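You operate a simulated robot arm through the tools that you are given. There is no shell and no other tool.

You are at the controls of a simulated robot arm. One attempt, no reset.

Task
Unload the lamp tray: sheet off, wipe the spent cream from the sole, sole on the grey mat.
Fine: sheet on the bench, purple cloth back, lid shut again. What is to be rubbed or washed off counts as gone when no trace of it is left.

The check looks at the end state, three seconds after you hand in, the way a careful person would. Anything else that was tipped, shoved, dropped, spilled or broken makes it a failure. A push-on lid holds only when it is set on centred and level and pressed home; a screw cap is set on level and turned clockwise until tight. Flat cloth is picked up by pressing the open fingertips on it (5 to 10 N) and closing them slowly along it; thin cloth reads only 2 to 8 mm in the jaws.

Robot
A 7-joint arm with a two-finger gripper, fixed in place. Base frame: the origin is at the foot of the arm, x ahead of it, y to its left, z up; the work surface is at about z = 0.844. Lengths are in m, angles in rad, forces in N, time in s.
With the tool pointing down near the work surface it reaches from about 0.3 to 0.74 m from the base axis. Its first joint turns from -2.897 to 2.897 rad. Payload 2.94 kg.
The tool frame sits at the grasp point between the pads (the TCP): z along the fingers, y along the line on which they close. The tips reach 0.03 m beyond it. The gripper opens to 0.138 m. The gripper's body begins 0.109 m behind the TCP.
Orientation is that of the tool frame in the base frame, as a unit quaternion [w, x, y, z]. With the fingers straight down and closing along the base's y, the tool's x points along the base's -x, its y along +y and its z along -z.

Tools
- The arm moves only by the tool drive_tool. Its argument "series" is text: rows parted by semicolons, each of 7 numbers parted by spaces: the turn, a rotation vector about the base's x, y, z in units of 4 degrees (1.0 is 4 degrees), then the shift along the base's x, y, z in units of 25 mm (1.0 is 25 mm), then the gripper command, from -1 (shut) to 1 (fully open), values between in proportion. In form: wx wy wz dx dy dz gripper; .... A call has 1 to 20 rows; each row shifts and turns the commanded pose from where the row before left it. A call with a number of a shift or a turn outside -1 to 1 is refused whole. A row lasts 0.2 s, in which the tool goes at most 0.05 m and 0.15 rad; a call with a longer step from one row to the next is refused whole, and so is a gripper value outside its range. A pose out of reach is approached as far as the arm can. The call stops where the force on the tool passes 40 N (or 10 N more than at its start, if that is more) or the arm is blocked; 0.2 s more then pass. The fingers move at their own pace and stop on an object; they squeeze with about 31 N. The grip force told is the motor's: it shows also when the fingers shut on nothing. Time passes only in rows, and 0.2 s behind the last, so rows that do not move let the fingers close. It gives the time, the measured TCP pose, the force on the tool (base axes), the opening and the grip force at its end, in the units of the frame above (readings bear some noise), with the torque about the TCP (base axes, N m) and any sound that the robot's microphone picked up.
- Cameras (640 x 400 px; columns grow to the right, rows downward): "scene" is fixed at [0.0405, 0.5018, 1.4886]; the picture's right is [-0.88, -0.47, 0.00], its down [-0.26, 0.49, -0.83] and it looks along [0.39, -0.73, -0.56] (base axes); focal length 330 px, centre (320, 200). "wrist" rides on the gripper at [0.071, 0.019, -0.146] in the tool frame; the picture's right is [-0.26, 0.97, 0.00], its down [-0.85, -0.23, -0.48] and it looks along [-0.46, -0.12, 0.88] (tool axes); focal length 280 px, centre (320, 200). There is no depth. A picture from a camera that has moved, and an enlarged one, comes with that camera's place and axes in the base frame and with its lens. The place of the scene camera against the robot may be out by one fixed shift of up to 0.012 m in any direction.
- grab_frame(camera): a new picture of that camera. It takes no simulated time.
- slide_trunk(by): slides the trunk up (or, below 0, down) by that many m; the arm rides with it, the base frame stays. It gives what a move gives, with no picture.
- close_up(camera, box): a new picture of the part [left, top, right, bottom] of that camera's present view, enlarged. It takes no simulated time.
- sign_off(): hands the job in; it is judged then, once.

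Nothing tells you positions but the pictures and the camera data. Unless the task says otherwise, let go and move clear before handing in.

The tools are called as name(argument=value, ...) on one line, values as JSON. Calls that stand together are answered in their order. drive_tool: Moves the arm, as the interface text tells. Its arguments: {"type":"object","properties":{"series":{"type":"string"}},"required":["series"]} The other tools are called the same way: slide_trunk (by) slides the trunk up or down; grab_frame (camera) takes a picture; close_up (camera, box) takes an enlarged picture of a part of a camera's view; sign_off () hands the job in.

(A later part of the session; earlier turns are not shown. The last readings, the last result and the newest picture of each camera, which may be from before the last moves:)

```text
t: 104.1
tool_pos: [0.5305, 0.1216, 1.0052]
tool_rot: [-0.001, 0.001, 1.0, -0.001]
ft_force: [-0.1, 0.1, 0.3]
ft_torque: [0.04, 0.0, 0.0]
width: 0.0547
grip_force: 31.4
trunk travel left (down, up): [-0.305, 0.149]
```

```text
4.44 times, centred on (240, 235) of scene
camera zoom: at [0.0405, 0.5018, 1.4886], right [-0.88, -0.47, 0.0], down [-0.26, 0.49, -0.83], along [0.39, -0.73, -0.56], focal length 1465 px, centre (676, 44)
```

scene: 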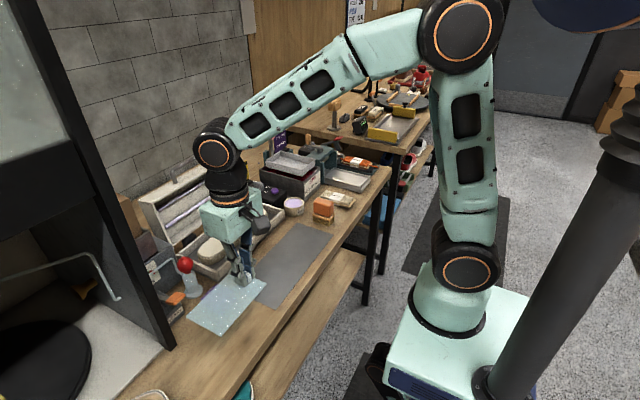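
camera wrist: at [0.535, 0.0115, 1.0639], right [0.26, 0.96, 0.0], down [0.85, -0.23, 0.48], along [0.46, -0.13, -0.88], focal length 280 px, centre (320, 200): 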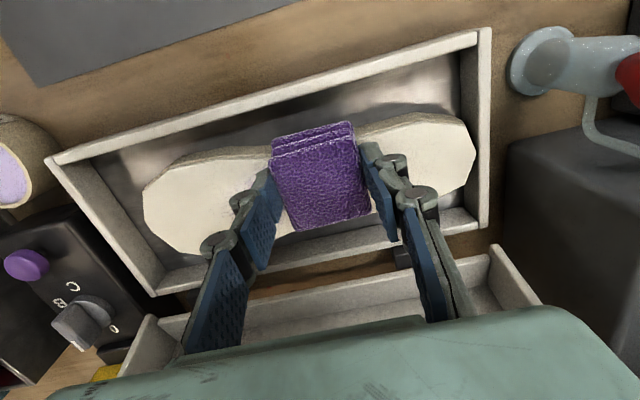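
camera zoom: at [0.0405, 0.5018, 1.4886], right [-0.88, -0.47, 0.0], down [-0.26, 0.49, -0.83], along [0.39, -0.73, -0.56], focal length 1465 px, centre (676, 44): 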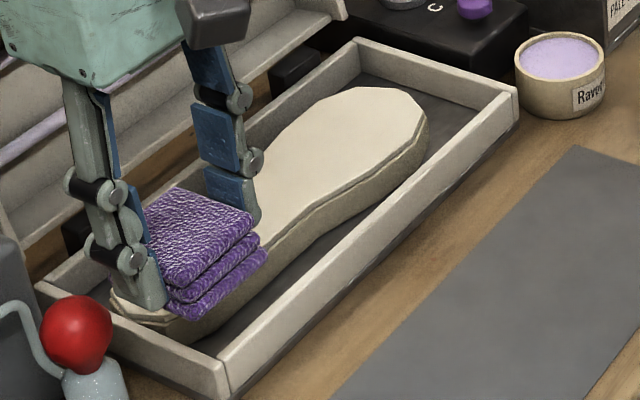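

Looks clean so far; moving aside to see the whole sole before returning the cloth.

drive_tool(series="0 0 0 -0.9 0.5 0.8 -1;0 0 0 -0.9 0.5 0.8 -1;0 0 0 -0.9 0.5 0.8 -1;0 0 0 -0.9 0.5 0.8 -1;0 0 0 0 0 0 -1")

close_up(camera="wrist", box=[20, 150, 320, 350])

close_up(camera="scene", box=[210, 195, 280, 270])

```text
t: 105.3
tool_pos: [0.4408, 0.1732, 1.086]
tool_rot: [0.0, 0.001, 1.0, -0.001]
ft_force: [-0.4, 0.3, 0.2]
ft_torque: [-0.04, -0.05, 0.03]
width: 0.0545
grip_force: 30.9
trunk travel left (down, up): [-0.305, 0.149]
```

```text
2.00 times, centred on (170, 250) of wrist
camera zoom: at [0.3699, 0.1925, 1.2303], right [0.26, 0.96, 0.0], down [0.85, -0.23, 0.48], along [0.46, -0.13, -0.88], focal length 561 px, centre (620, 100)
```

zoom: 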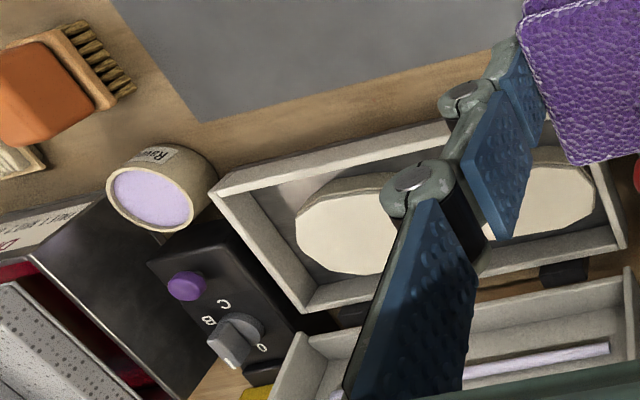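

```text
5.33 times, centred on (245, 232) of scene
camera zoom: at [0.0405, 0.5018, 1.4886], right [-0.88, -0.47, 0.0], down [-0.26, 0.49, -0.83], along [0.39, -0.73, -0.56], focal length 1758 px, centre (720, 27)
```

zoom: 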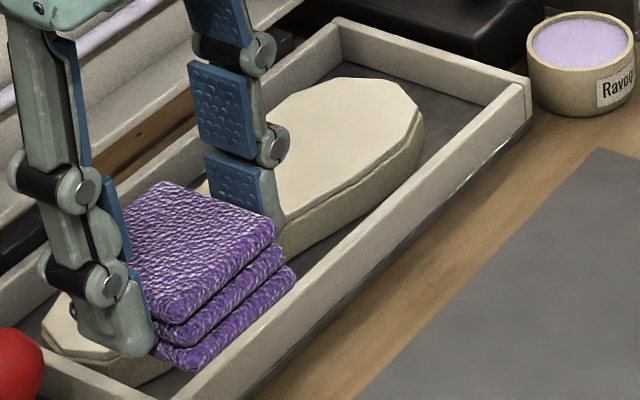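

Still partly hidden. Moving to the right side, where the scene camera sees the tray fully.

drive_tool(series="0 0 0 -0.15 -0.95 0 -1;0 0 0 -0.15 -0.95 0 -1;0 0 0 -0.15 -0.95 0 -1;0 0 0 -0.15 -0.95 0 -1;0 0 0 -0.15 -0.95 0 -1;0 0 0 -0.15 -0.95 0 -1;0 0 0 -0.15 -0.95 0 -1;0 0 0 -0.15 -0.95 0 -1;0 0 0 -0.15 -0.95 0 -1;0 0 0 -0.15 -0.95 0 -1;0 0 0 -0.15 -0.95 0 -1;0 0 0 0 -0.95 0 -1")

close_up(camera="scene", box=[200, 195, 280, 270])

grab_frame(camera="wrist")

```text
t: 107.9
tool_pos: [0.3983, -0.1137, 1.0865]
tool_rot: [-0.001, 0.001, 1.0, -0.001]
ft_force: [-0.9, 0.6, -0.5]
ft_torque: [-0.02, 0.03, 0.0]
width: 0.0545
grip_force: 31.0
trunk travel left (down, up): [-0.305, 0.149]
```

```text
5.33 times, centred on (240, 232) of scene
camera zoom: at [0.0405, 0.5018, 1.4886], right [-0.88, -0.47, 0.0], down [-0.26, 0.49, -0.83], along [0.39, -0.73, -0.56], focal length 1758 px, centre (747, 27)
```

zoom: 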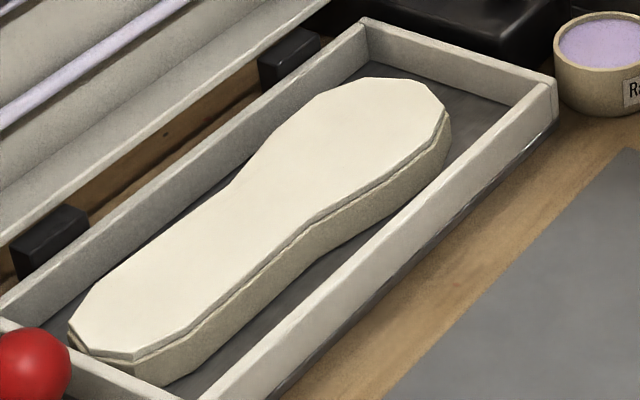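

```text
taken
camera wrist: at [0.329, -0.0946, 1.2303], right [0.26, 0.96, 0.0], down [0.85, -0.23, 0.48], along [0.46, -0.13, -0.88], focal length 280 px, centre (320, 200)
```

wrist: 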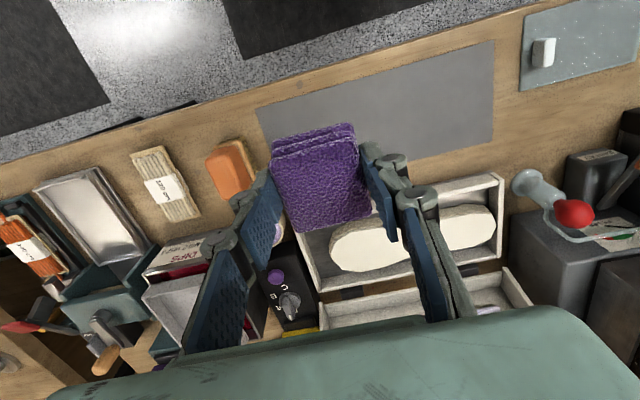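

close_up(camera="scene", box=[222, 203, 262, 238])

close_up(camera="scene", box=[205, 225, 245, 262])

```text
11.43 times, centred on (242, 220) of scene
camera zoom: at [0.0405, 0.5018, 1.4886], right [-0.88, -0.47, 0.0], down [-0.26, 0.49, -0.83], along [0.39, -0.73, -0.56], focal length 3766 px, centre (1211, -34)
```

zoom: 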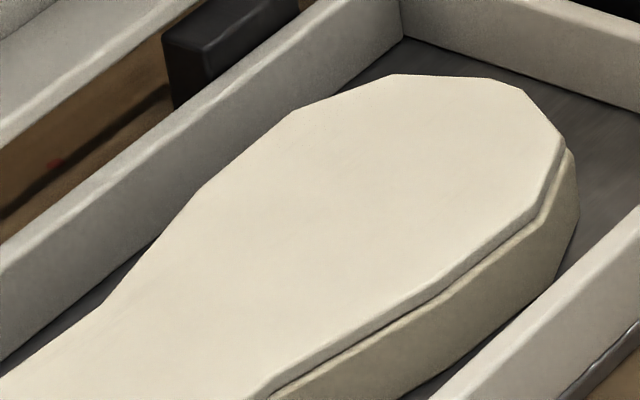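

```text
10.81 times, centred on (225, 244) of scene
camera zoom: at [0.0405, 0.5018, 1.4886], right [-0.88, -0.47, 0.0], down [-0.26, 0.49, -0.83], along [0.39, -0.73, -0.56], focal length 3563 px, centre (1347, -270)
```

zoom: 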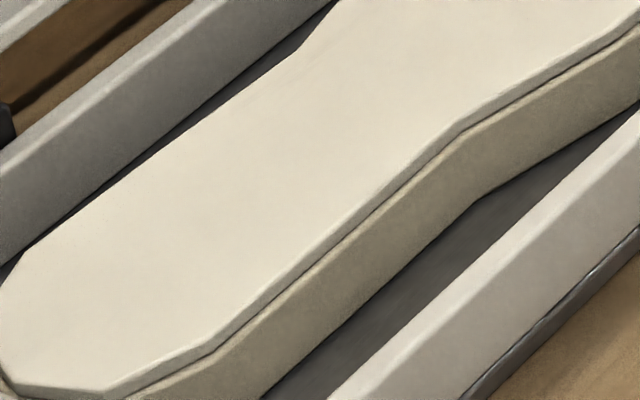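

It looks clean, but I'll do one more confirming pass over the back half, which got only one stroke.

drive_tool(series="0 0 0 0.92 0 -0.3 -1;0 0 0 0.92 0 -0.3 -1;0 0 0 0.92 0 -0.3 -1;0 0 0 0.92 0 -0.3 -1;0 0 0 0.92 0 -0.3 -1;0 0 0 0.92 0 -0.3 -1;0 0 0 0.92 0 -0.3 -1;0 0 0 0.92 0 -0.3 -1;0 0 0 0.92 0 -0.3 -1;0 0 0 0.92 0 -0.3 -1;0 0 0 0 0 -0.8 -1;0 0 0 0 0 -0.8 -1;0 0 0 0 0 -0.8 -1;0 0 0 0 0 -0.8 -1;0 0 0 0 0 -0.3 -1;0 0 0 0 0 -0.12 -1;0 0 0 0 0 -0.12 -1;0 0 0 0 0 0 -1")

```text
t: 111.7
tool_pos: [0.6301, -0.1146, 0.919]
tool_rot: [0.001, 0.001, 1.0, -0.001]
ft_force: [-0.4, 0.2, 3.3]
ft_torque: [-0.01, -0.1, 0.02]
width: 0.0545
grip_force: 31.8
trunk travel left (down, up): [-0.305, 0.149]
```

drive_tool(series="0 0 0 0 0 -0.08 -1;0 0 0 0 0.42 0 -1;0 0 0 0 0.42 0 -1;0 0 0 0 0.42 0 -1;0 0 0 0 0.42 0 -1;0 0 0 0 0.42 0 -1;0 0 0 0 0.42 0 -1;0 0 0 0 0.42 0 -1;0 0 0 0 0.42 0 -1;0 0 0 0 0.42 0 -1;0 0 0 0 0.42 0 -1;0 0 0 0 0.42 0 -1;0 0 0 0 0.42 0 -1;0 0 0 0 0 0.6 -1;0 0 0 -0.5 0 1 -1;0 0 0 -0.9 0.5 1 -1;0 0 0 -0.9 0.9 0.9 -1;0 0 0 -0.9 0.9 0 -1")

```text
t: 115.5
tool_pos: [0.5486, 0.071, 1.0044]
tool_rot: [-0.001, 0.0, 1.0, -0.002]
ft_force: [-0.7, 0.0, -0.7]
ft_torque: [-0.01, 0.0, -0.03]
width: 0.0546
grip_force: 31.0
trunk travel left (down, up): [-0.305, 0.149]
```

Returning the cloth to its home spot.

drive_tool(series="0 0 0 -0.47 0.86 0 -1;0 0 0 -0.47 0.86 0 -1;0 0 0 -0.47 0.86 0 -1;0 0 0 -0.47 0.86 0 -1;0 0 0 0 0 0 -1;0 0 0 0 0 -0.9 -1;0 0 0 0 0 -0.9 -1;0 0 0 0 0 -0.9 -1;0 0 0 0 0 -0.9 -1;0 0 0 0 0 -0.7 -1;0 0 0 0 0 -0.2 -1;0 0 0 0 0 0 -1")

drive_tool(series="0 0 0 0 0 -0.1 -1;0 0 0 0 0 -0.1 -1;0 0 0 0 0 0 -1")

close_up(camera="scene", box=[190, 250, 260, 320])

```text
t: 118.1
tool_pos: [0.5015, 0.1567, 0.8911]
tool_rot: [0.001, 0.001, 1.0, -0.002]
ft_force: [-1.0, 0.4, -0.6]
ft_torque: [-0.02, -0.04, 0.02]
width: 0.0548
grip_force: 31.1
trunk travel left (down, up): [-0.305, 0.149]
```

```text
t: 118.9
tool_pos: [0.5018, 0.1555, 0.8858]
tool_rot: [0.0, 0.001, 1.0, -0.002]
ft_force: [0.3, -1.1, 0.0]
ft_torque: [0.01, 0.01, 0.01]
width: 0.0546
grip_force: 31.5
trunk travel left (down, up): [-0.305, 0.149]
```

```text
5.71 times, centred on (225, 285) of scene
camera zoom: at [0.0405, 0.5018, 1.4886], right [-0.88, -0.47, 0.0], down [-0.26, 0.49, -0.83], along [0.39, -0.73, -0.56], focal length 1883 px, centre (863, -286)
```

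zoom: 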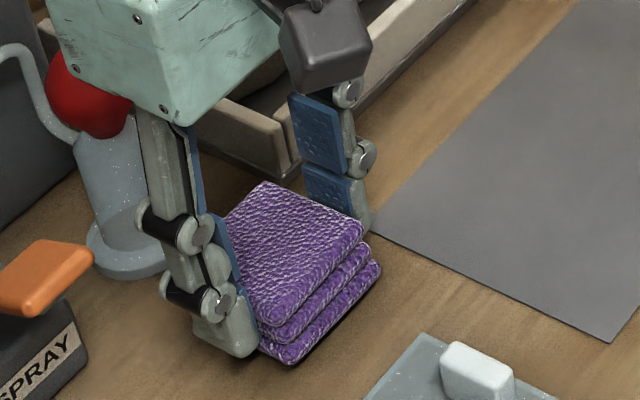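

drive_tool(series="0 0 0 0 0 -0.08 -1;0 0 0 0 0 -0.06 -1;0 0 0 0 0 0 -1")

drive_tool(series="0 0 0 0 0 -0.04 -1;0 0 0 0 0 0 -1")

```text
t: 119.7
tool_pos: [0.5025, 0.1553, 0.8824]
tool_rot: [-0.001, 0.001, 1.0, -0.002]
ft_force: [0.0, 0.1, -0.7]
ft_torque: [0.03, -0.04, 0.03]
width: 0.0546
grip_force: 31.2
trunk travel left (down, up): [-0.305, 0.149]
```

```text
t: 120.3
tool_pos: [0.5021, 0.1561, 0.8807]
tool_rot: [-0.001, 0.001, 1.0, -0.001]
ft_force: [0.0, 1.2, -0.9]
ft_torque: [0.0, 0.01, 0.02]
width: 0.0546
grip_force: 30.6
trunk travel left (down, up): [-0.305, 0.149]
```

drive_tool(series="0 0 0 0 0 -0.05 -1;0 0 0 0 0 0 -1")

drive_tool(series="0 0 0 0 0 -0.05 -1;0 0 0 0 0 0 -1")

```text
t: 120.9
tool_pos: [0.5022, 0.1561, 0.8804]
tool_rot: [0.002, 0.002, 1.0, -0.001]
ft_force: [0.5, 0.2, 2.5]
ft_torque: [0.01, -0.06, 0.04]
width: 0.0546
grip_force: 30.8
trunk travel left (down, up): [-0.305, 0.149]
```

```text
t: 121.5
tool_pos: [0.5021, 0.1562, 0.8806]
tool_rot: [0.001, 0.001, 1.0, -0.001]
ft_force: [-0.8, 0.3, 9.6]
ft_torque: [0.03, 0.04, 0.01]
width: 0.0545
grip_force: 30.6
trunk travel left (down, up): [-0.305, 0.149]
```

Cloth is on the bench. Release and rise.

drive_tool(series="0 0 0 0 0 0.05 -1;0 0 0 0 0 0 -0.1;0 0 0 0 0 0 0.1;0 0 0 0 0 0 0.2;0 0 0 0 0 0 0.2;0 0 0 0 0 0.6 0.2;0 0 0 0 0 0.9 0.2;0 0 0 0 0 0.9 0.2;0 0 0 0 0 0.9 0.2;0 0 0 0 0 0.9 0.2;0 0 0 0 0 0.9 0.2;0 0 0 0 0 0.9 0.2;0 0 0 0 0 0.9 0.2")

close_up(camera="scene", box=[160, 200, 300, 340])

```text
t: 124.3
tool_pos: [0.5016, 0.1558, 1.0536]
tool_rot: [0.0, 0.001, 1.0, -0.001]
ft_force: [0.4, -0.1, 0.2]
ft_torque: [0.0, -0.01, 0.01]
width: 0.0826
grip_force: 0.0
trunk travel left (down, up): [-0.305, 0.149]
```

```text
2.86 times, centred on (230, 270) of scene
camera zoom: at [0.0405, 0.5018, 1.4886], right [-0.88, -0.47, 0.0], down [-0.26, 0.49, -0.83], along [0.39, -0.73, -0.56], focal length 942 px, centre (577, 0)
```

zoom: 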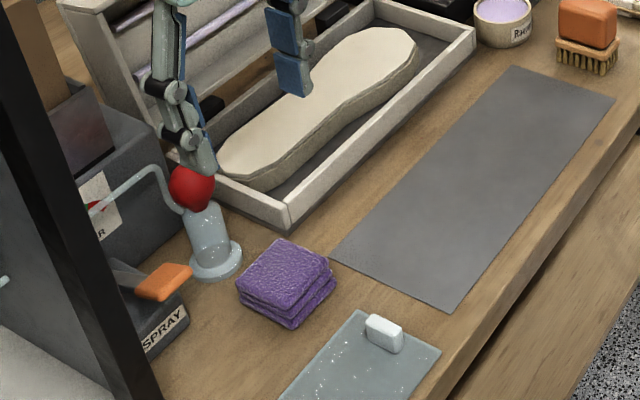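

Cloth is back in place. Now yaw 90° and view the sole for grasping across its waist.

drive_tool(series="0 0 1 0 -0.41 0.3 0.3;0 0 1 0 -0.41 0.3 0.3;0 0 1 0 -0.41 0.3 0.3;0 0 1 0 -0.41 0.3 0.3;0 0 1 0 -0.41 0.3 0.3;0 0 1 0 -0.41 0.3 0.3;0 0 1 0 -0.41 0.3 0.3;0 0 1 0 -0.41 0.3 0.3;0 0 1 0 -0.41 0.3 0.3;0 0 1 0 -0.41 0.3 0.3;0 0 1 0 -0.41 0.3 0.3;0 0 1 0 -0.41 0.3 0.3;0 0 1 0 -0.41 0.3 0.3;0 0 1 0 -0.41 0.3 0.3;0 0 1 0 -0.41 0.3 0.3;0 0 1 0 -0.41 0.3 0.3;0 0 1 0 -0.41 0.3 0.3;0 0 1 0 -0.41 0.3 0.3;0 0 1 0 -0.41 0.3 0.3;0 0 1 0 -0.41 0.3 0.3")

drive_tool(series="0 0 1 0 0 0 0.3;0 0 1 0 0 0 0.3;0 0 0.5 0 0 0 0.3;0 0 0 0 0 0 0.3")

grab_frame(camera="wrist")

close_up(camera="scene", box=[190, 190, 290, 280])

```text
t: 128.5
tool_pos: [0.5019, -0.0488, 1.203]
tool_rot: [0.001, -0.642, 0.767, -0.001]
ft_force: [-0.1, -0.1, -0.2]
ft_torque: [0.01, -0.01, -0.01]
width: 0.0897
grip_force: 0.1
trunk travel left (down, up): [-0.305, 0.149]
```

```text
t: 129.5
tool_pos: [0.5023, -0.0491, 1.2035]
tool_rot: [-0.001, 0.707, -0.707, 0.001]
ft_force: [0.7, 0.9, 0.7]
ft_torque: [0.0, 0.0, -0.04]
width: 0.0898
grip_force: 0.1
trunk travel left (down, up): [-0.305, 0.149]
```

```text
taken
camera wrist: at [0.4833, -0.1193, 1.347], right [-0.96, 0.26, 0.0], down [0.23, 0.85, 0.48], along [0.13, 0.46, -0.88], focal length 280 px, centre (320, 200)
```

wrist: 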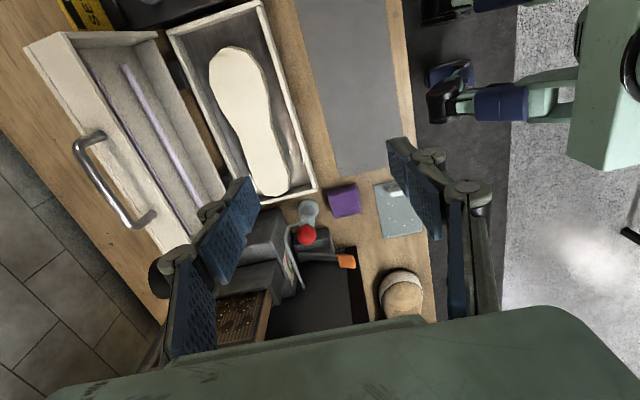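

```text
4.44 times, centred on (240, 235) of scene
camera zoom: at [0.0405, 0.5018, 1.4886], right [-0.88, -0.47, 0.0], down [-0.26, 0.49, -0.83], along [0.39, -0.73, -0.56], focal length 1465 px, centre (676, 44)
```

zoom: 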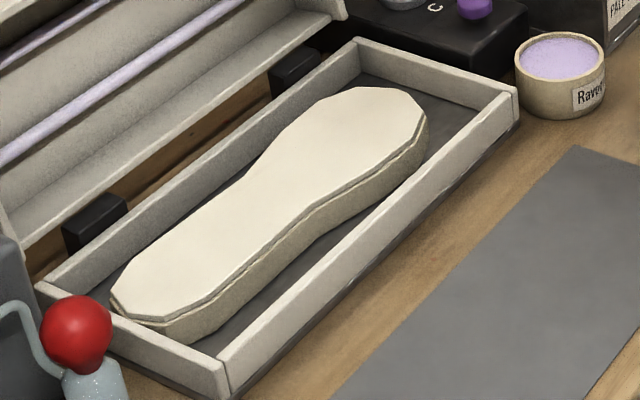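

close_up(camera="wrist", box=[160, 0, 340, 210])

```text
1.90 times, centred on (250, 105) of wrist
camera zoom: at [0.4833, -0.1193, 1.347], right [-0.96, 0.26, 0.0], down [0.23, 0.85, 0.48], along [0.13, 0.46, -0.88], focal length 534 px, centre (453, 381)
```

zoom: 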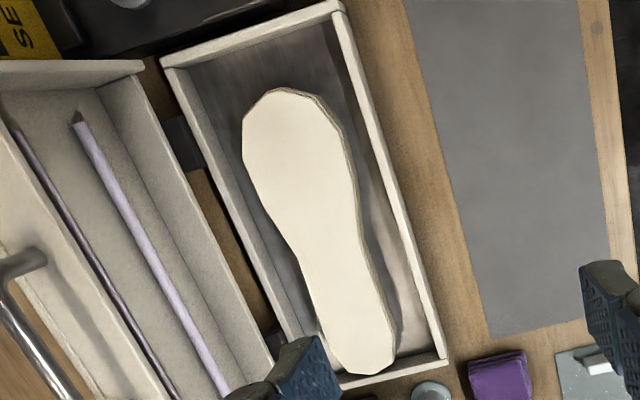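

Waist measured: x 0.591–0.649 at y≈−0.03, tray inner walls ≈0.556/0.675. I'll come down at x=0.62 with a 78 mm opening.

drive_tool(series="0 0 0 0.672 0.08 -0.7 0.13;0 0 0 0.672 0.08 -0.7 0.13;0 0 0 0.672 0.08 -0.7 0.13;0 0 0 0.672 0.08 -0.7 0.13;0 0 0 0.672 0.08 -0.7 0.13;0 0 0 0.672 0.08 -0.7 0.13;0 0 0 0.672 0.08 -0.7 0.13;0 0 0 0 0 -0.8 0.13;0 0 0 0 0 -0.8 0.13;0 0 0 0 0 -0.8 0.13;0 0 0 0 0 -0.8 0.13")

grab_frame(camera="wrist")

close_up(camera="scene", box=[170, 150, 310, 280])

```text
t: 131.9
tool_pos: [0.6202, -0.0347, 1.0]
tool_rot: [0.002, -0.707, 0.707, -0.001]
ft_force: [-0.4, 0.4, -0.9]
ft_torque: [-0.03, 0.01, 0.02]
width: 0.078
grip_force: 0.0
trunk travel left (down, up): [-0.305, 0.149]
```

```text
taken
camera wrist: at [0.601, -0.1053, 1.144], right [-0.96, 0.26, 0.0], down [0.23, 0.85, 0.48], along [0.13, 0.46, -0.88], focal length 280 px, centre (320, 200)
```

wrist: 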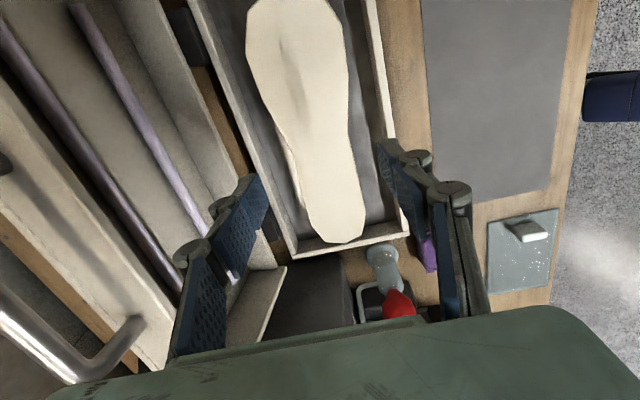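

```text
3.08 times, centred on (240, 215) of scene
camera zoom: at [0.0405, 0.5018, 1.4886], right [-0.88, -0.47, 0.0], down [-0.26, 0.49, -0.83], along [0.39, -0.73, -0.56], focal length 1014 px, centre (566, 154)
```

zoom: 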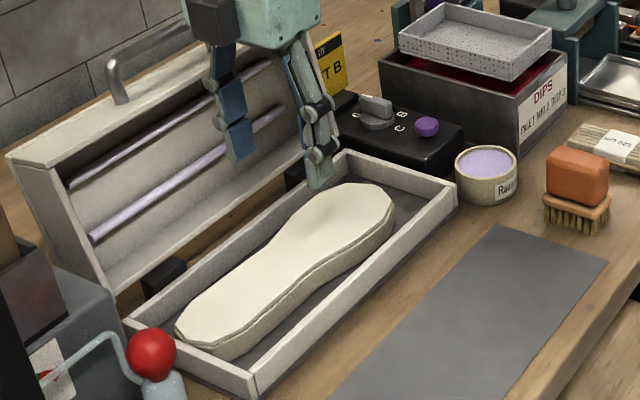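

Aligned within ~3 mm. Descending partly and checking.

drive_tool(series="0 0 0 0.08 0 -0.7 0.13;0 0 0 0 0 -0.7 0.13;0 0 0 0 0 -0.7 0.13;0 0 0 0 0 -0.7 0.13;0 0 0 0 0 0 0.13")

grab_frame(camera="wrist")

close_up(camera="scene", box=[190, 170, 300, 270])

```text
t: 133.1
tool_pos: [0.6213, -0.0349, 0.9307]
tool_rot: [0.002, -0.706, 0.708, -0.002]
ft_force: [-0.4, -0.6, 0.5]
ft_torque: [0.04, -0.02, 0.01]
width: 0.0778
grip_force: 0.0
trunk travel left (down, up): [-0.305, 0.149]
```

```text
taken
camera wrist: at [0.6031, -0.1052, 1.0745], right [-0.96, 0.26, 0.0], down [0.23, 0.85, 0.48], along [0.13, 0.46, -0.88], focal length 280 px, centre (320, 200)
```

wrist: 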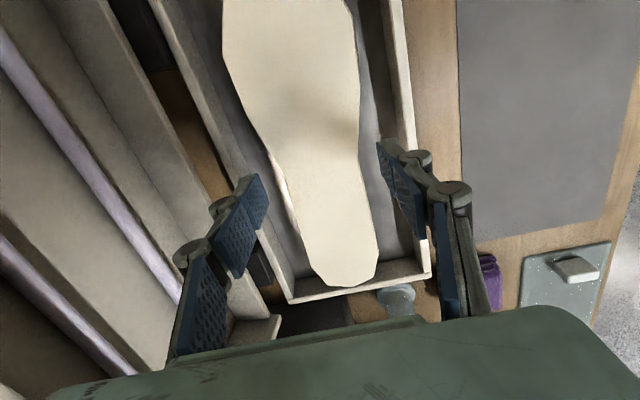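

```text
4.00 times, centred on (245, 220) of scene
camera zoom: at [0.0405, 0.5018, 1.4886], right [-0.88, -0.47, 0.0], down [-0.26, 0.49, -0.83], along [0.39, -0.73, -0.56], focal length 1318 px, centre (620, 120)
```

zoom: 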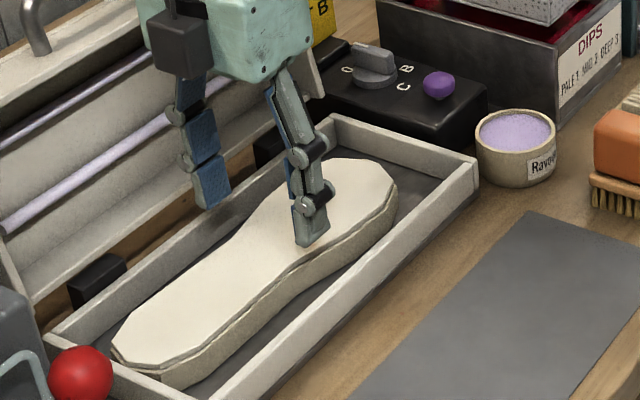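

drive_tool(series="0 0 0 0.08 0 -0.4 0.13;0 0 0 0 0 -0.4 0.13;0 0 0 0 0 -0.4 0.13;0 0 0 0 0 -0.2 0.13;0 0 0 0 0 0 0.13")

close_up(camera="scene", box=[190, 170, 300, 270])

close_up(camera="wrist", box=[180, 80, 480, 300])

```text
t: 134.3
tool_pos: [0.6248, -0.0347, 0.8957]
tool_rot: [0.0, -0.706, 0.708, -0.001]
ft_force: [-1.4, 0.3, 0.3]
ft_torque: [0.01, -0.02, 0.01]
width: 0.0779
grip_force: 0.1
trunk travel left (down, up): [-0.305, 0.149]
```

```text
4.00 times, centred on (245, 220) of scene
camera zoom: at [0.0405, 0.5018, 1.4886], right [-0.88, -0.47, 0.0], down [-0.26, 0.49, -0.83], along [0.39, -0.73, -0.56], focal length 1318 px, centre (620, 120)
```

zoom: 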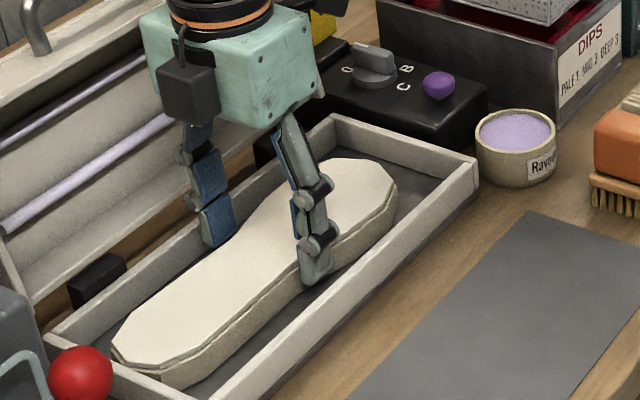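

```text
1.82 times, centred on (330, 190) of wrist
camera zoom: at [0.6046, -0.1051, 1.0394], right [-0.96, 0.26, 0.0], down [0.23, 0.85, 0.48], along [0.13, 0.46, -0.88], focal length 510 px, centre (302, 218)
```

zoom: 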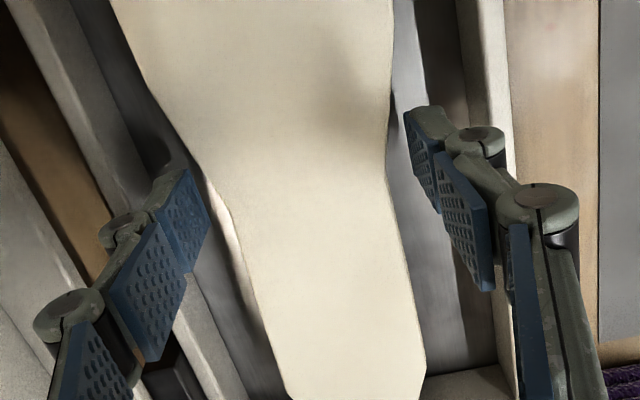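

Fingers sit on both sides of the waist. Closing.

drive_tool(series="0 0 0 0 0 0 0;0 0 0 0 0 0 -0.05;0 0 0 0 0 0 -0.12;0 0 0 0 0 0 -0.2;0 0 0 0 0 0 -0.4;0 0 0 0 0 0 -1;0 0 0 0 0 0 -1;0 0 0 0 0 0 -1")

close_up(camera="wrist", box=[180, 80, 480, 300])

```text
t: 136.1
tool_pos: [0.6237, -0.0343, 0.8956]
tool_rot: [0.001, -0.707, 0.707, -0.001]
ft_force: [-0.1, -0.3, 0.2]
ft_torque: [0.02, 0.1, -0.03]
width: 0.067
grip_force: 30.9
trunk travel left (down, up): [-0.305, 0.149]
```

```text
1.82 times, centred on (330, 190) of wrist
camera zoom: at [0.6046, -0.1051, 1.0397], right [-0.96, 0.26, 0.0], down [0.23, 0.85, 0.48], along [0.13, 0.46, -0.88], focal length 510 px, centre (302, 218)
```

zoom: 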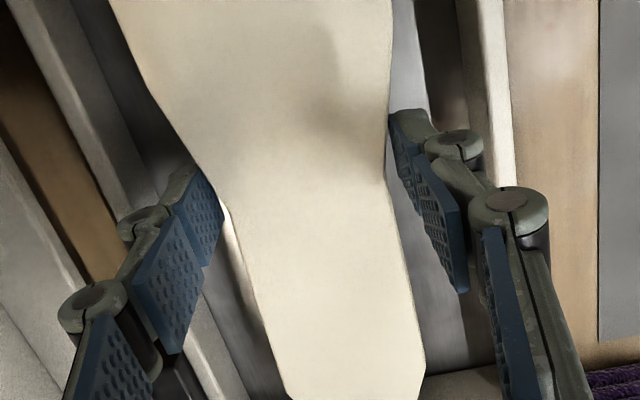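

Gripped at 67 mm. Test lift.

drive_tool(series="0 0 0 0 0 0.1 -1;0 0 0 0 0 0.2 -1;0 0 0 0 0 0.3 -1;0 0 0 0 0 0.4 -1")

close_up(camera="scene", box=[190, 170, 300, 270])

```text
t: 137.1
tool_pos: [0.6226, -0.0352, 0.9209]
tool_rot: [0.001, -0.707, 0.708, 0.0]
ft_force: [-0.1, -0.7, -1.6]
ft_torque: [0.03, 0.02, 0.01]
width: 0.0665
grip_force: 31.0
trunk travel left (down, up): [-0.305, 0.149]
```

```text
4.00 times, centred on (245, 220) of scene
camera zoom: at [0.0405, 0.5018, 1.4886], right [-0.88, -0.47, 0.0], down [-0.26, 0.49, -0.83], along [0.39, -0.73, -0.56], focal length 1318 px, centre (620, 120)
```

zoom: 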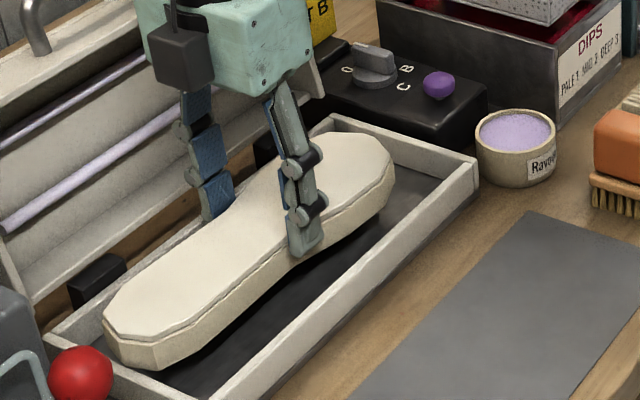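

The sole hangs level. Lifting clear and moving it over the mat.

drive_tool(series="0 0 0 0 0 0.6 -1;0 0 0 0 0 0.7 -1;0 0 0 0 0 0.7 -1;0 0 0 0 0 0.7 -1;0 0 0 -0.3 0 0 -1;0 0 0 -0.7 -0.06 0 -1;0 0 0 -0.7 -0.06 0 -1;0 0 0 -0.7 -0.06 0 -1;0 0 0 -0.7 -0.06 0 -1;0 0 0 -0.7 -0.06 0 -1;0 0 0 -0.7 -0.06 0 -1;0 0 0 -0.7 -0.06 0 -1;0 0 0 -0.7 -0.06 0 -1;0 0 0 -0.7 -0.04 0 -1;0 0 0 -0.4 0 0 -1;0 0 0 0 0 0 -1")

grab_frame(camera="scene")

grab_frame(camera="wrist")

```text
t: 140.5
tool_pos: [0.449, -0.0466, 0.9885]
tool_rot: [0.001, -0.707, 0.708, -0.001]
ft_force: [-0.7, -0.4, -1.1]
ft_torque: [0.02, -0.02, 0.01]
width: 0.0667
grip_force: 30.3
trunk travel left (down, up): [-0.305, 0.149]
```

```text
taken
```

scene: 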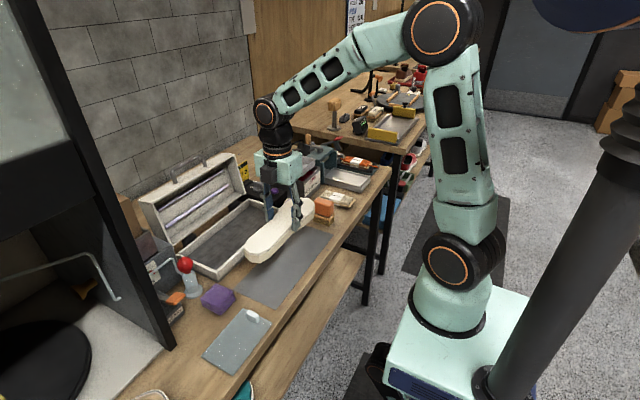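

```text
taken
camera wrist: at [0.4297, -0.1182, 1.1322], right [-0.96, 0.26, 0.0], down [0.23, 0.85, 0.48], along [0.13, 0.46, -0.88], focal length 280 px, centre (320, 200)
```

wrist: 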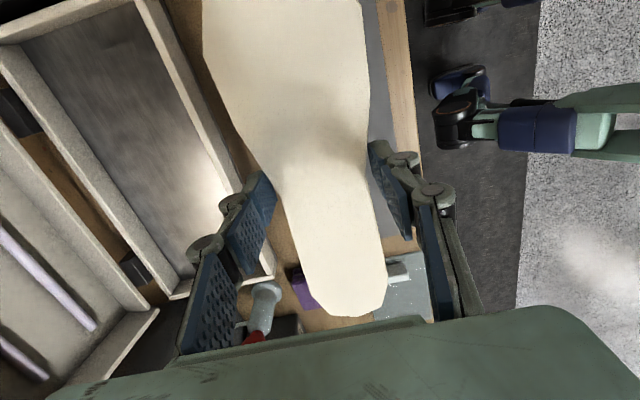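

Toe end at y≈0.076, well placed. Lowering onto the mat.

drive_tool(series="0 0 0 0 -0.06 -0.7 -1;0 0 0 0 0 -0.7 -1;0 0 0 0 0 -0.7 -1;0 0 0 0 0 -0.7 -1;0 0 0 0 0 -0.7 -1;0 0 0 0 0 -0.2 -1;0 0 0 0 0 0 -1")

drive_tool(series="0 0 0 0 0 -0.12 -1;0 0 0 0 0 -0.08 -1;0 0 0 0 0 0 -1")

close_up(camera="scene", box=[220, 170, 350, 310])

```text
t: 142.1
tool_pos: [0.4492, -0.0493, 0.8947]
tool_rot: [0.002, -0.707, 0.708, -0.001]
ft_force: [-0.3, 0.9, -1.9]
ft_torque: [0.0, 0.01, 0.01]
width: 0.0668
grip_force: 31.4
trunk travel left (down, up): [-0.305, 0.149]
```

```text
t: 142.9
tool_pos: [0.4492, -0.0485, 0.8902]
tool_rot: [0.0, -0.706, 0.708, -0.001]
ft_force: [0.5, -0.4, -2.1]
ft_torque: [-0.02, -0.02, 0.0]
width: 0.0664
grip_force: 30.5
trunk travel left (down, up): [-0.305, 0.149]
```

```text
2.86 times, centred on (285, 240) of scene
camera zoom: at [0.0405, 0.5018, 1.4886], right [-0.88, -0.47, 0.0], down [-0.26, 0.49, -0.83], along [0.39, -0.73, -0.56], focal length 942 px, centre (420, 86)
```

zoom: 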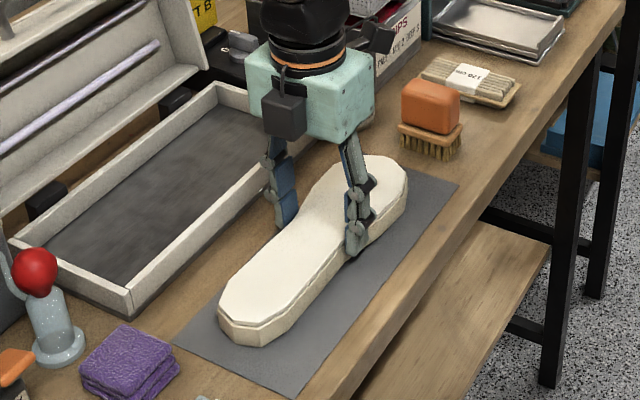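

drive_tool(series="0 0 0 0 0 -0.08 -1;0 0 0 0 0 -0.08 -1;0 0 0 0 0 0 -1")

drive_tool(series="0 0 0 0 0 -0.06 -1;0 0 0 0 0 0 -1")

drive_tool(series="0 0 0 0 0 -0.06 -1;0 0 0 0 0 0 -1")

```text
t: 143.7
tool_pos: [0.448, -0.0496, 0.8881]
tool_rot: [0.002, -0.707, 0.707, -0.001]
ft_force: [-0.4, -0.3, 11.4]
ft_torque: [-0.08, 0.49, -0.03]
width: 0.0666
grip_force: 30.7
trunk travel left (down, up): [-0.305, 0.149]
```

```text
t: 144.3
tool_pos: [0.4489, -0.0488, 0.8874]
tool_rot: [0.004, -0.707, 0.707, -0.002]
ft_force: [-2.4, 0.8, 28.4]
ft_torque: [-0.27, 0.2, -0.25]
width: 0.0666
grip_force: 31.5
trunk travel left (down, up): [-0.305, 0.149]
```

```text
t: 144.9
tool_pos: [0.4493, -0.0472, 0.8858]
tool_rot: [0.002, -0.706, 0.708, -0.003]
ft_force: [0.0, 2.8, 30.6]
ft_torque: [-0.27, 0.04, 0.04]
width: 0.0662
grip_force: 31.1
trunk travel left (down, up): [-0.305, 0.149]
```

Contact made (pressed a little firmly). Easing off, releasing, and rising.

drive_tool(series="0 0 0 0 0 0.1 -1;0 0 0 0 0 0 0.1;0 0 0 0 0 0 0.3;0 0 0 0 0 0 0.3;0 0 0 0 0 0.5 0.3;0 0 0 0 0 0.9 0.3;0 0 0 0 0 0.9 0.3;0 0 0 0 0 0.9 0.3;0 0 0 0 0 0.9 0.3;0 0 0 0 0 0.9 0.3;0 0 0 0 0 0.9 0.3;0 0 0 0 0 0.9 0.3;0 0 0 0 0 0.9 0.3;0 0 0 0 0 0.9 0.3")

grab_frame(camera="wrist")

close_up(camera="scene", box=[180, 150, 350, 310])

```text
t: 147.9
tool_pos: [0.4501, -0.0495, 1.102]
tool_rot: [0.001, -0.707, 0.708, -0.002]
ft_force: [-0.5, 0.6, 0.3]
ft_torque: [0.03, 0.02, 0.04]
width: 0.0895
grip_force: 0.1
trunk travel left (down, up): [-0.305, 0.149]
```

```text
taken
camera wrist: at [0.4301, -0.12, 1.2458], right [-0.96, 0.26, 0.0], down [0.23, 0.85, 0.48], along [0.13, 0.46, -0.88], focal length 280 px, centre (320, 200)
```

wrist: 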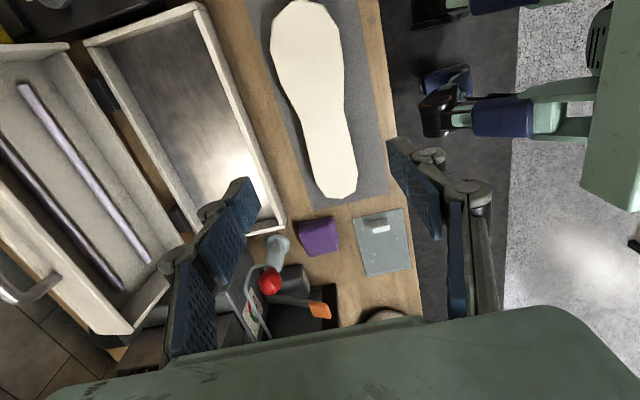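

```text
2.50 times, centred on (265, 230) of scene
camera zoom: at [0.0405, 0.5018, 1.4886], right [-0.88, -0.47, 0.0], down [-0.26, 0.49, -0.83], along [0.39, -0.73, -0.56], focal length 824 px, centre (458, 125)
```

zoom: 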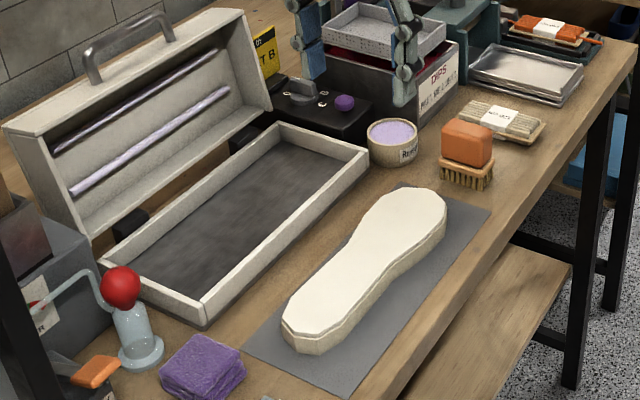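

The sole is on the mat. A close check of its surface before closing the lid.

close_up(camera="wrist", box=[240, 0, 400, 205])

close_up(camera="scene", box=[285, 220, 365, 300])

```text
1.95 times, centred on (320, 102) of wrist
camera zoom: at [0.4301, -0.12, 1.2458], right [-0.96, 0.26, 0.0], down [0.23, 0.85, 0.48], along [0.13, 0.46, -0.88], focal length 547 px, centre (320, 390)
```

zoom: 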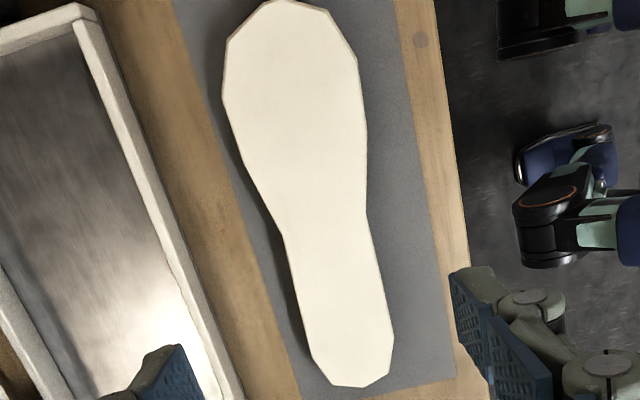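

```text
5.00 times, centred on (325, 260) of scene
camera zoom: at [0.0405, 0.5018, 1.4886], right [-0.88, -0.47, 0.0], down [-0.26, 0.49, -0.83], along [0.39, -0.73, -0.56], focal length 1648 px, centre (295, -100)
```

zoom: 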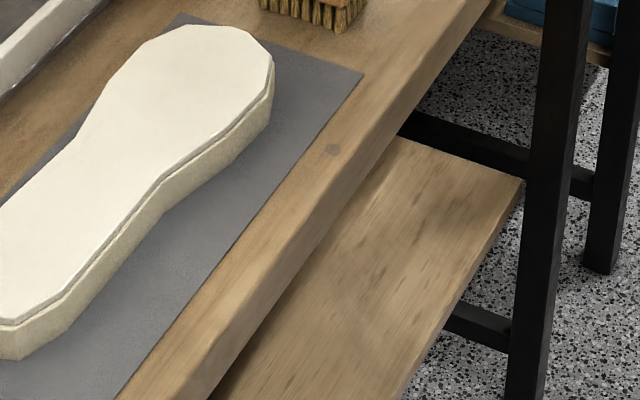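

All clean. Now to close the lid: raise, lower the trunk as before, then tilt 41° forward and approach the handle of the open lid.

drive_tool(series="0 0 0 0 0 1 -0.2;0 0 0 0 0 1 -0.5;0 0 0 0 0 1 -0.5;0 0 0 0 0 1 -0.5;0 0 0 0 0 1 -0.5;0 0 0 0 0 1 -0.5;0 0 0 0 0 1 -0.5")

slide_trunk(by=-0.2)

drive_tool(series="0 -0.93 0 0.764 0.01 0.36 -0.5;0 -0.93 0 0.764 0.01 0.36 -0.5;0 -0.93 0 0.764 0.01 0.36 -0.5;0 -0.93 0 0.764 0.01 0.36 -0.5;0 -0.93 0 0.764 0.01 0.36 -0.5;0 -0.93 0 0.764 0.01 0.36 -0.5;0 -0.93 0 0.764 0.01 0.36 -0.5;0 -0.93 0 0.764 0.01 0.36 -0.5;0 -0.93 0 0.764 0.01 0.36 -0.5;0 -0.93 0 0.764 0.01 0.36 -0.5;0 -0.93 0 0.764 0.01 0.36 -0.5")

grab_frame(camera="wrist")

close_up(camera="scene", box=[130, 80, 330, 240])

```text
t: 149.5
tool_pos: [0.4478, -0.0479, 1.2763]
tool_rot: [0.001, -0.706, 0.708, -0.001]
ft_force: [0.2, 1.2, -0.3]
ft_torque: [0.01, 0.03, 0.0]
width: 0.0344
grip_force: 0.1
trunk travel left (down, up): [-0.305, 0.149]
```

```text
t: 151.7
tool_pos: [0.45, -0.0472, 1.0759]
tool_rot: [0.001, -0.706, 0.708, -0.001]
ft_force: [0.8, -0.1, -0.7]
ft_torque: [0.02, 0.0, 0.01]
width: 0.0345
grip_force: 0.1
trunk travel left (down, up): [-0.105, 0.349]
```

```text
t: 154.1
tool_pos: [0.6589, -0.0465, 1.1754]
tool_rot: [0.249, -0.662, 0.663, -0.247]
ft_force: [0.4, 0.2, 0.1]
ft_torque: [0.0, 0.01, 0.0]
width: 0.0347
grip_force: 0.1
trunk travel left (down, up): [-0.105, 0.349]
```

```text
taken
camera wrist: at [0.5493, -0.1175, 1.2709], right [-0.73, 0.26, -0.63], down [-0.14, 0.85, 0.51], along [0.67, 0.46, -0.58], focal length 280 px, centre (320, 200)
```

wrist: 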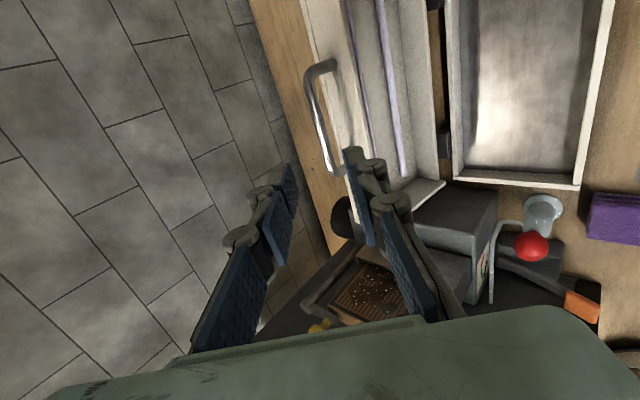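

```text
2.50 times, centred on (230, 160) of scene
camera zoom: at [0.0405, 0.5018, 1.4886], right [-0.88, -0.47, 0.0], down [-0.26, 0.49, -0.83], along [0.39, -0.73, -0.56], focal length 824 px, centre (545, 300)
```

zoom: 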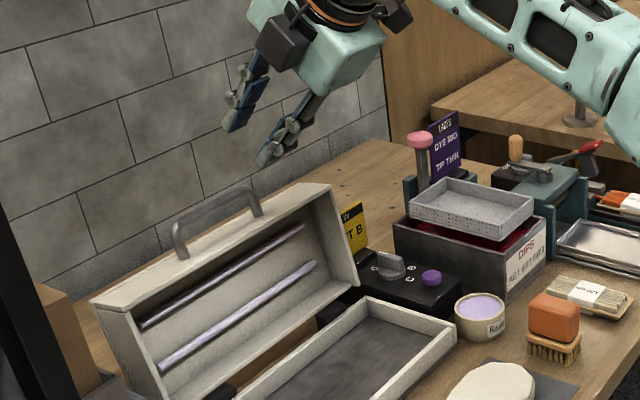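

Handle bar lies exactly on my approach line. Advancing and gripping it.

drive_tool(series="0 0 0 0.555 0 -0.637 -0.5;0 0 0 0.555 0 -0.637 -0.5;0 0 0 0.555 0 -0.637 -0.5;0 0 0 0.555 0 -0.637 -0.5;0 0 0 0.555 0 -0.637 -0.5;0 0 0 0.555 0 -0.637 -0.5;0 0 0 0 0 0 -0.5")

close_up(camera="wrist", box=[170, 40, 430, 300])

close_up(camera="scene", box=[160, 110, 280, 220])

```text
t: 155.7
tool_pos: [0.742, -0.0461, 1.0797]
tool_rot: [0.248, -0.662, 0.662, -0.249]
ft_force: [0.4, 0.1, 0.9]
ft_torque: [0.06, 0.03, -0.03]
width: 0.0346
grip_force: 0.0
trunk travel left (down, up): [-0.105, 0.349]
```

```text
1.54 times, centred on (300, 170) of wrist
camera zoom: at [0.6331, -0.1169, 1.1751], right [-0.73, 0.26, -0.63], down [-0.14, 0.85, 0.51], along [0.67, 0.46, -0.58], focal length 431 px, centre (351, 246)
```

zoom: 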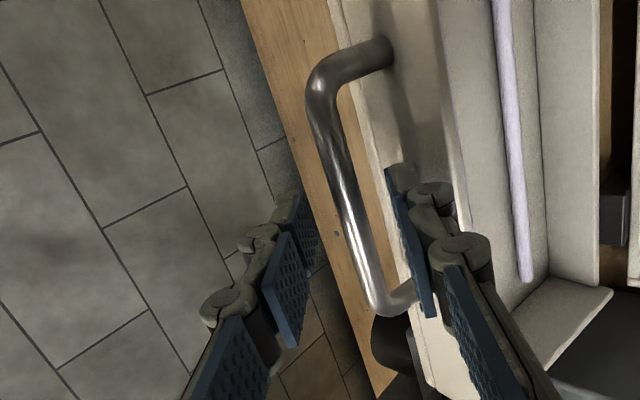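

```text
3.64 times, centred on (220, 165) of scene
camera zoom: at [0.0405, 0.5018, 1.4886], right [-0.88, -0.47, 0.0], down [-0.26, 0.49, -0.83], along [0.39, -0.73, -0.56], focal length 1198 px, centre (684, 327)
```

zoom: 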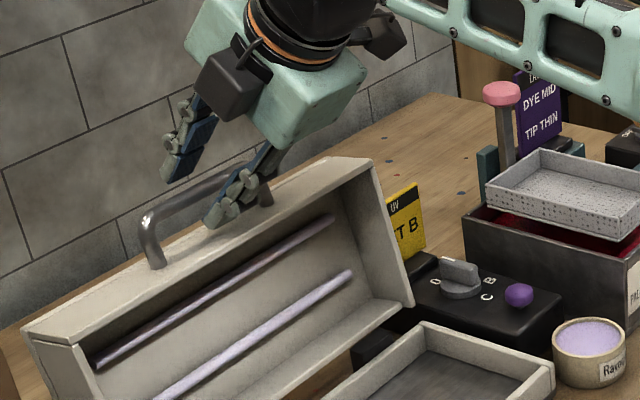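

The bar is between the fingers. Closing on it.

drive_tool(series="0 0 0 0 0 0 -0.6;0 0 0 0 0 0 -0.7;0 0 0 0 0 0 -0.8;0 0 0 0 0 0 -0.9;0 0 0 0 0 0 -1;0 0 0 0 0 0 -1")

```text
t: 157.1
tool_pos: [0.7427, -0.0459, 1.078]
tool_rot: [0.248, -0.661, 0.663, -0.248]
ft_force: [-5.8, 1.1, -4.3]
ft_torque: [0.22, 0.2, -0.28]
width: 0.0111
grip_force: 38.7
trunk travel left (down, up): [-0.105, 0.349]
```

Gripped. Reversing the arc in chunks while monitoring force.

drive_tool(series="0 0 0 -0.36 0 0.12 -1;0 0 0 -0.36 0 0.12 -1;0 0 0 -0.524 0 0.064 -1;0 0 0 -0.532 0 0.028 -1;0 0 0 -0.528 0 -0.012 -1;0 0 0 -0.532 0 -0.044 -1;0 0 0 -0.524 0 -0.084 -1;0 0 0 -0.516 0 -0.12 -1")

close_up(camera="scene", box=[140, 110, 320, 280])

```text
t: 158.9
tool_pos: [0.6455, -0.0463, 1.0831]
tool_rot: [0.249, -0.662, 0.662, -0.249]
ft_force: [-0.1, 0.2, 2.8]
ft_torque: [0.08, -0.06, -0.13]
width: 0.0112
grip_force: 38.0
trunk travel left (down, up): [-0.105, 0.349]
```

```text
2.35 times, centred on (230, 195) of scene
camera zoom: at [0.0405, 0.5018, 1.4886], right [-0.88, -0.47, 0.0], down [-0.26, 0.49, -0.83], along [0.39, -0.73, -0.56], focal length 775 px, centre (532, 212)
```

zoom: 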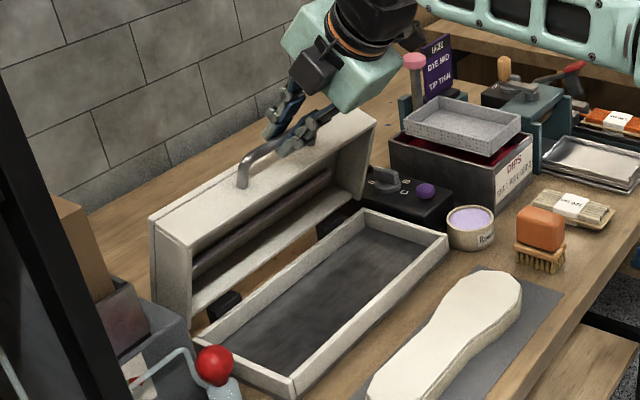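

Tracking well with low force. Next chunk.

drive_tool(series="0 0 0 -0.508 0 -0.152 -1;0 0 0 -0.492 0 -0.192 -1;0 0 0 -0.484 0 -0.224 -1;0 0 0 -0.464 0 -0.256 -1;0 0 0 -0.444 0 -0.292 -1;0 0 0 -0.424 0 -0.316 -1;0 0 0 -0.4 0 -0.348 -1")

close_up(camera="scene", box=[140, 110, 320, 280])

```text
t: 160.5
tool_pos: [0.564, -0.0454, 1.0374]
tool_rot: [0.249, -0.661, 0.663, -0.249]
ft_force: [-8.5, -1.8, 8.8]
ft_torque: [-0.1, 0.04, 0.06]
width: 0.011
grip_force: 38.4
trunk travel left (down, up): [-0.105, 0.349]
```

```text
2.35 times, centred on (230, 195) of scene
camera zoom: at [0.0405, 0.5018, 1.4886], right [-0.88, -0.47, 0.0], down [-0.26, 0.49, -0.83], along [0.39, -0.73, -0.56], focal length 775 px, centre (532, 212)
```

zoom: 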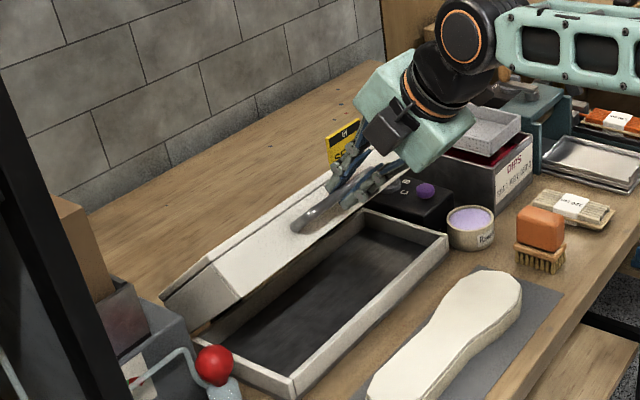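

Slight outward reaction; I'll add ~1.5 mm to the radius and continue.

drive_tool(series="0 0 0 -0.41 0 -0.34 -1;0 0 0 -0.38 0 -0.37 -1;0 0 0 -0.316 0 -0.424 -1;0 0 0 -0.292 0 -0.444 -1;0 0 0 -0.256 0 -0.464 -1;0 0 0 -0.224 0 -0.484 -1")

close_up(camera="scene", box=[140, 140, 320, 290])

```text
t: 161.9
tool_pos: [0.5177, -0.0454, 0.9736]
tool_rot: [0.248, -0.662, 0.663, -0.247]
ft_force: [-0.1, -1.7, -1.2]
ft_torque: [-0.21, 0.01, 0.27]
width: 0.0107
grip_force: 38.7
trunk travel left (down, up): [-0.105, 0.349]
```

```text
2.67 times, centred on (230, 215) of scene
camera zoom: at [0.0405, 0.5018, 1.4886], right [-0.88, -0.47, 0.0], down [-0.26, 0.49, -0.83], along [0.39, -0.73, -0.56], focal length 879 px, centre (560, 160)
```

zoom: 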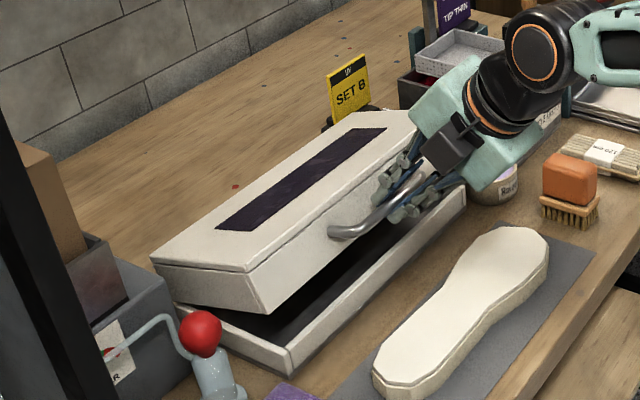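

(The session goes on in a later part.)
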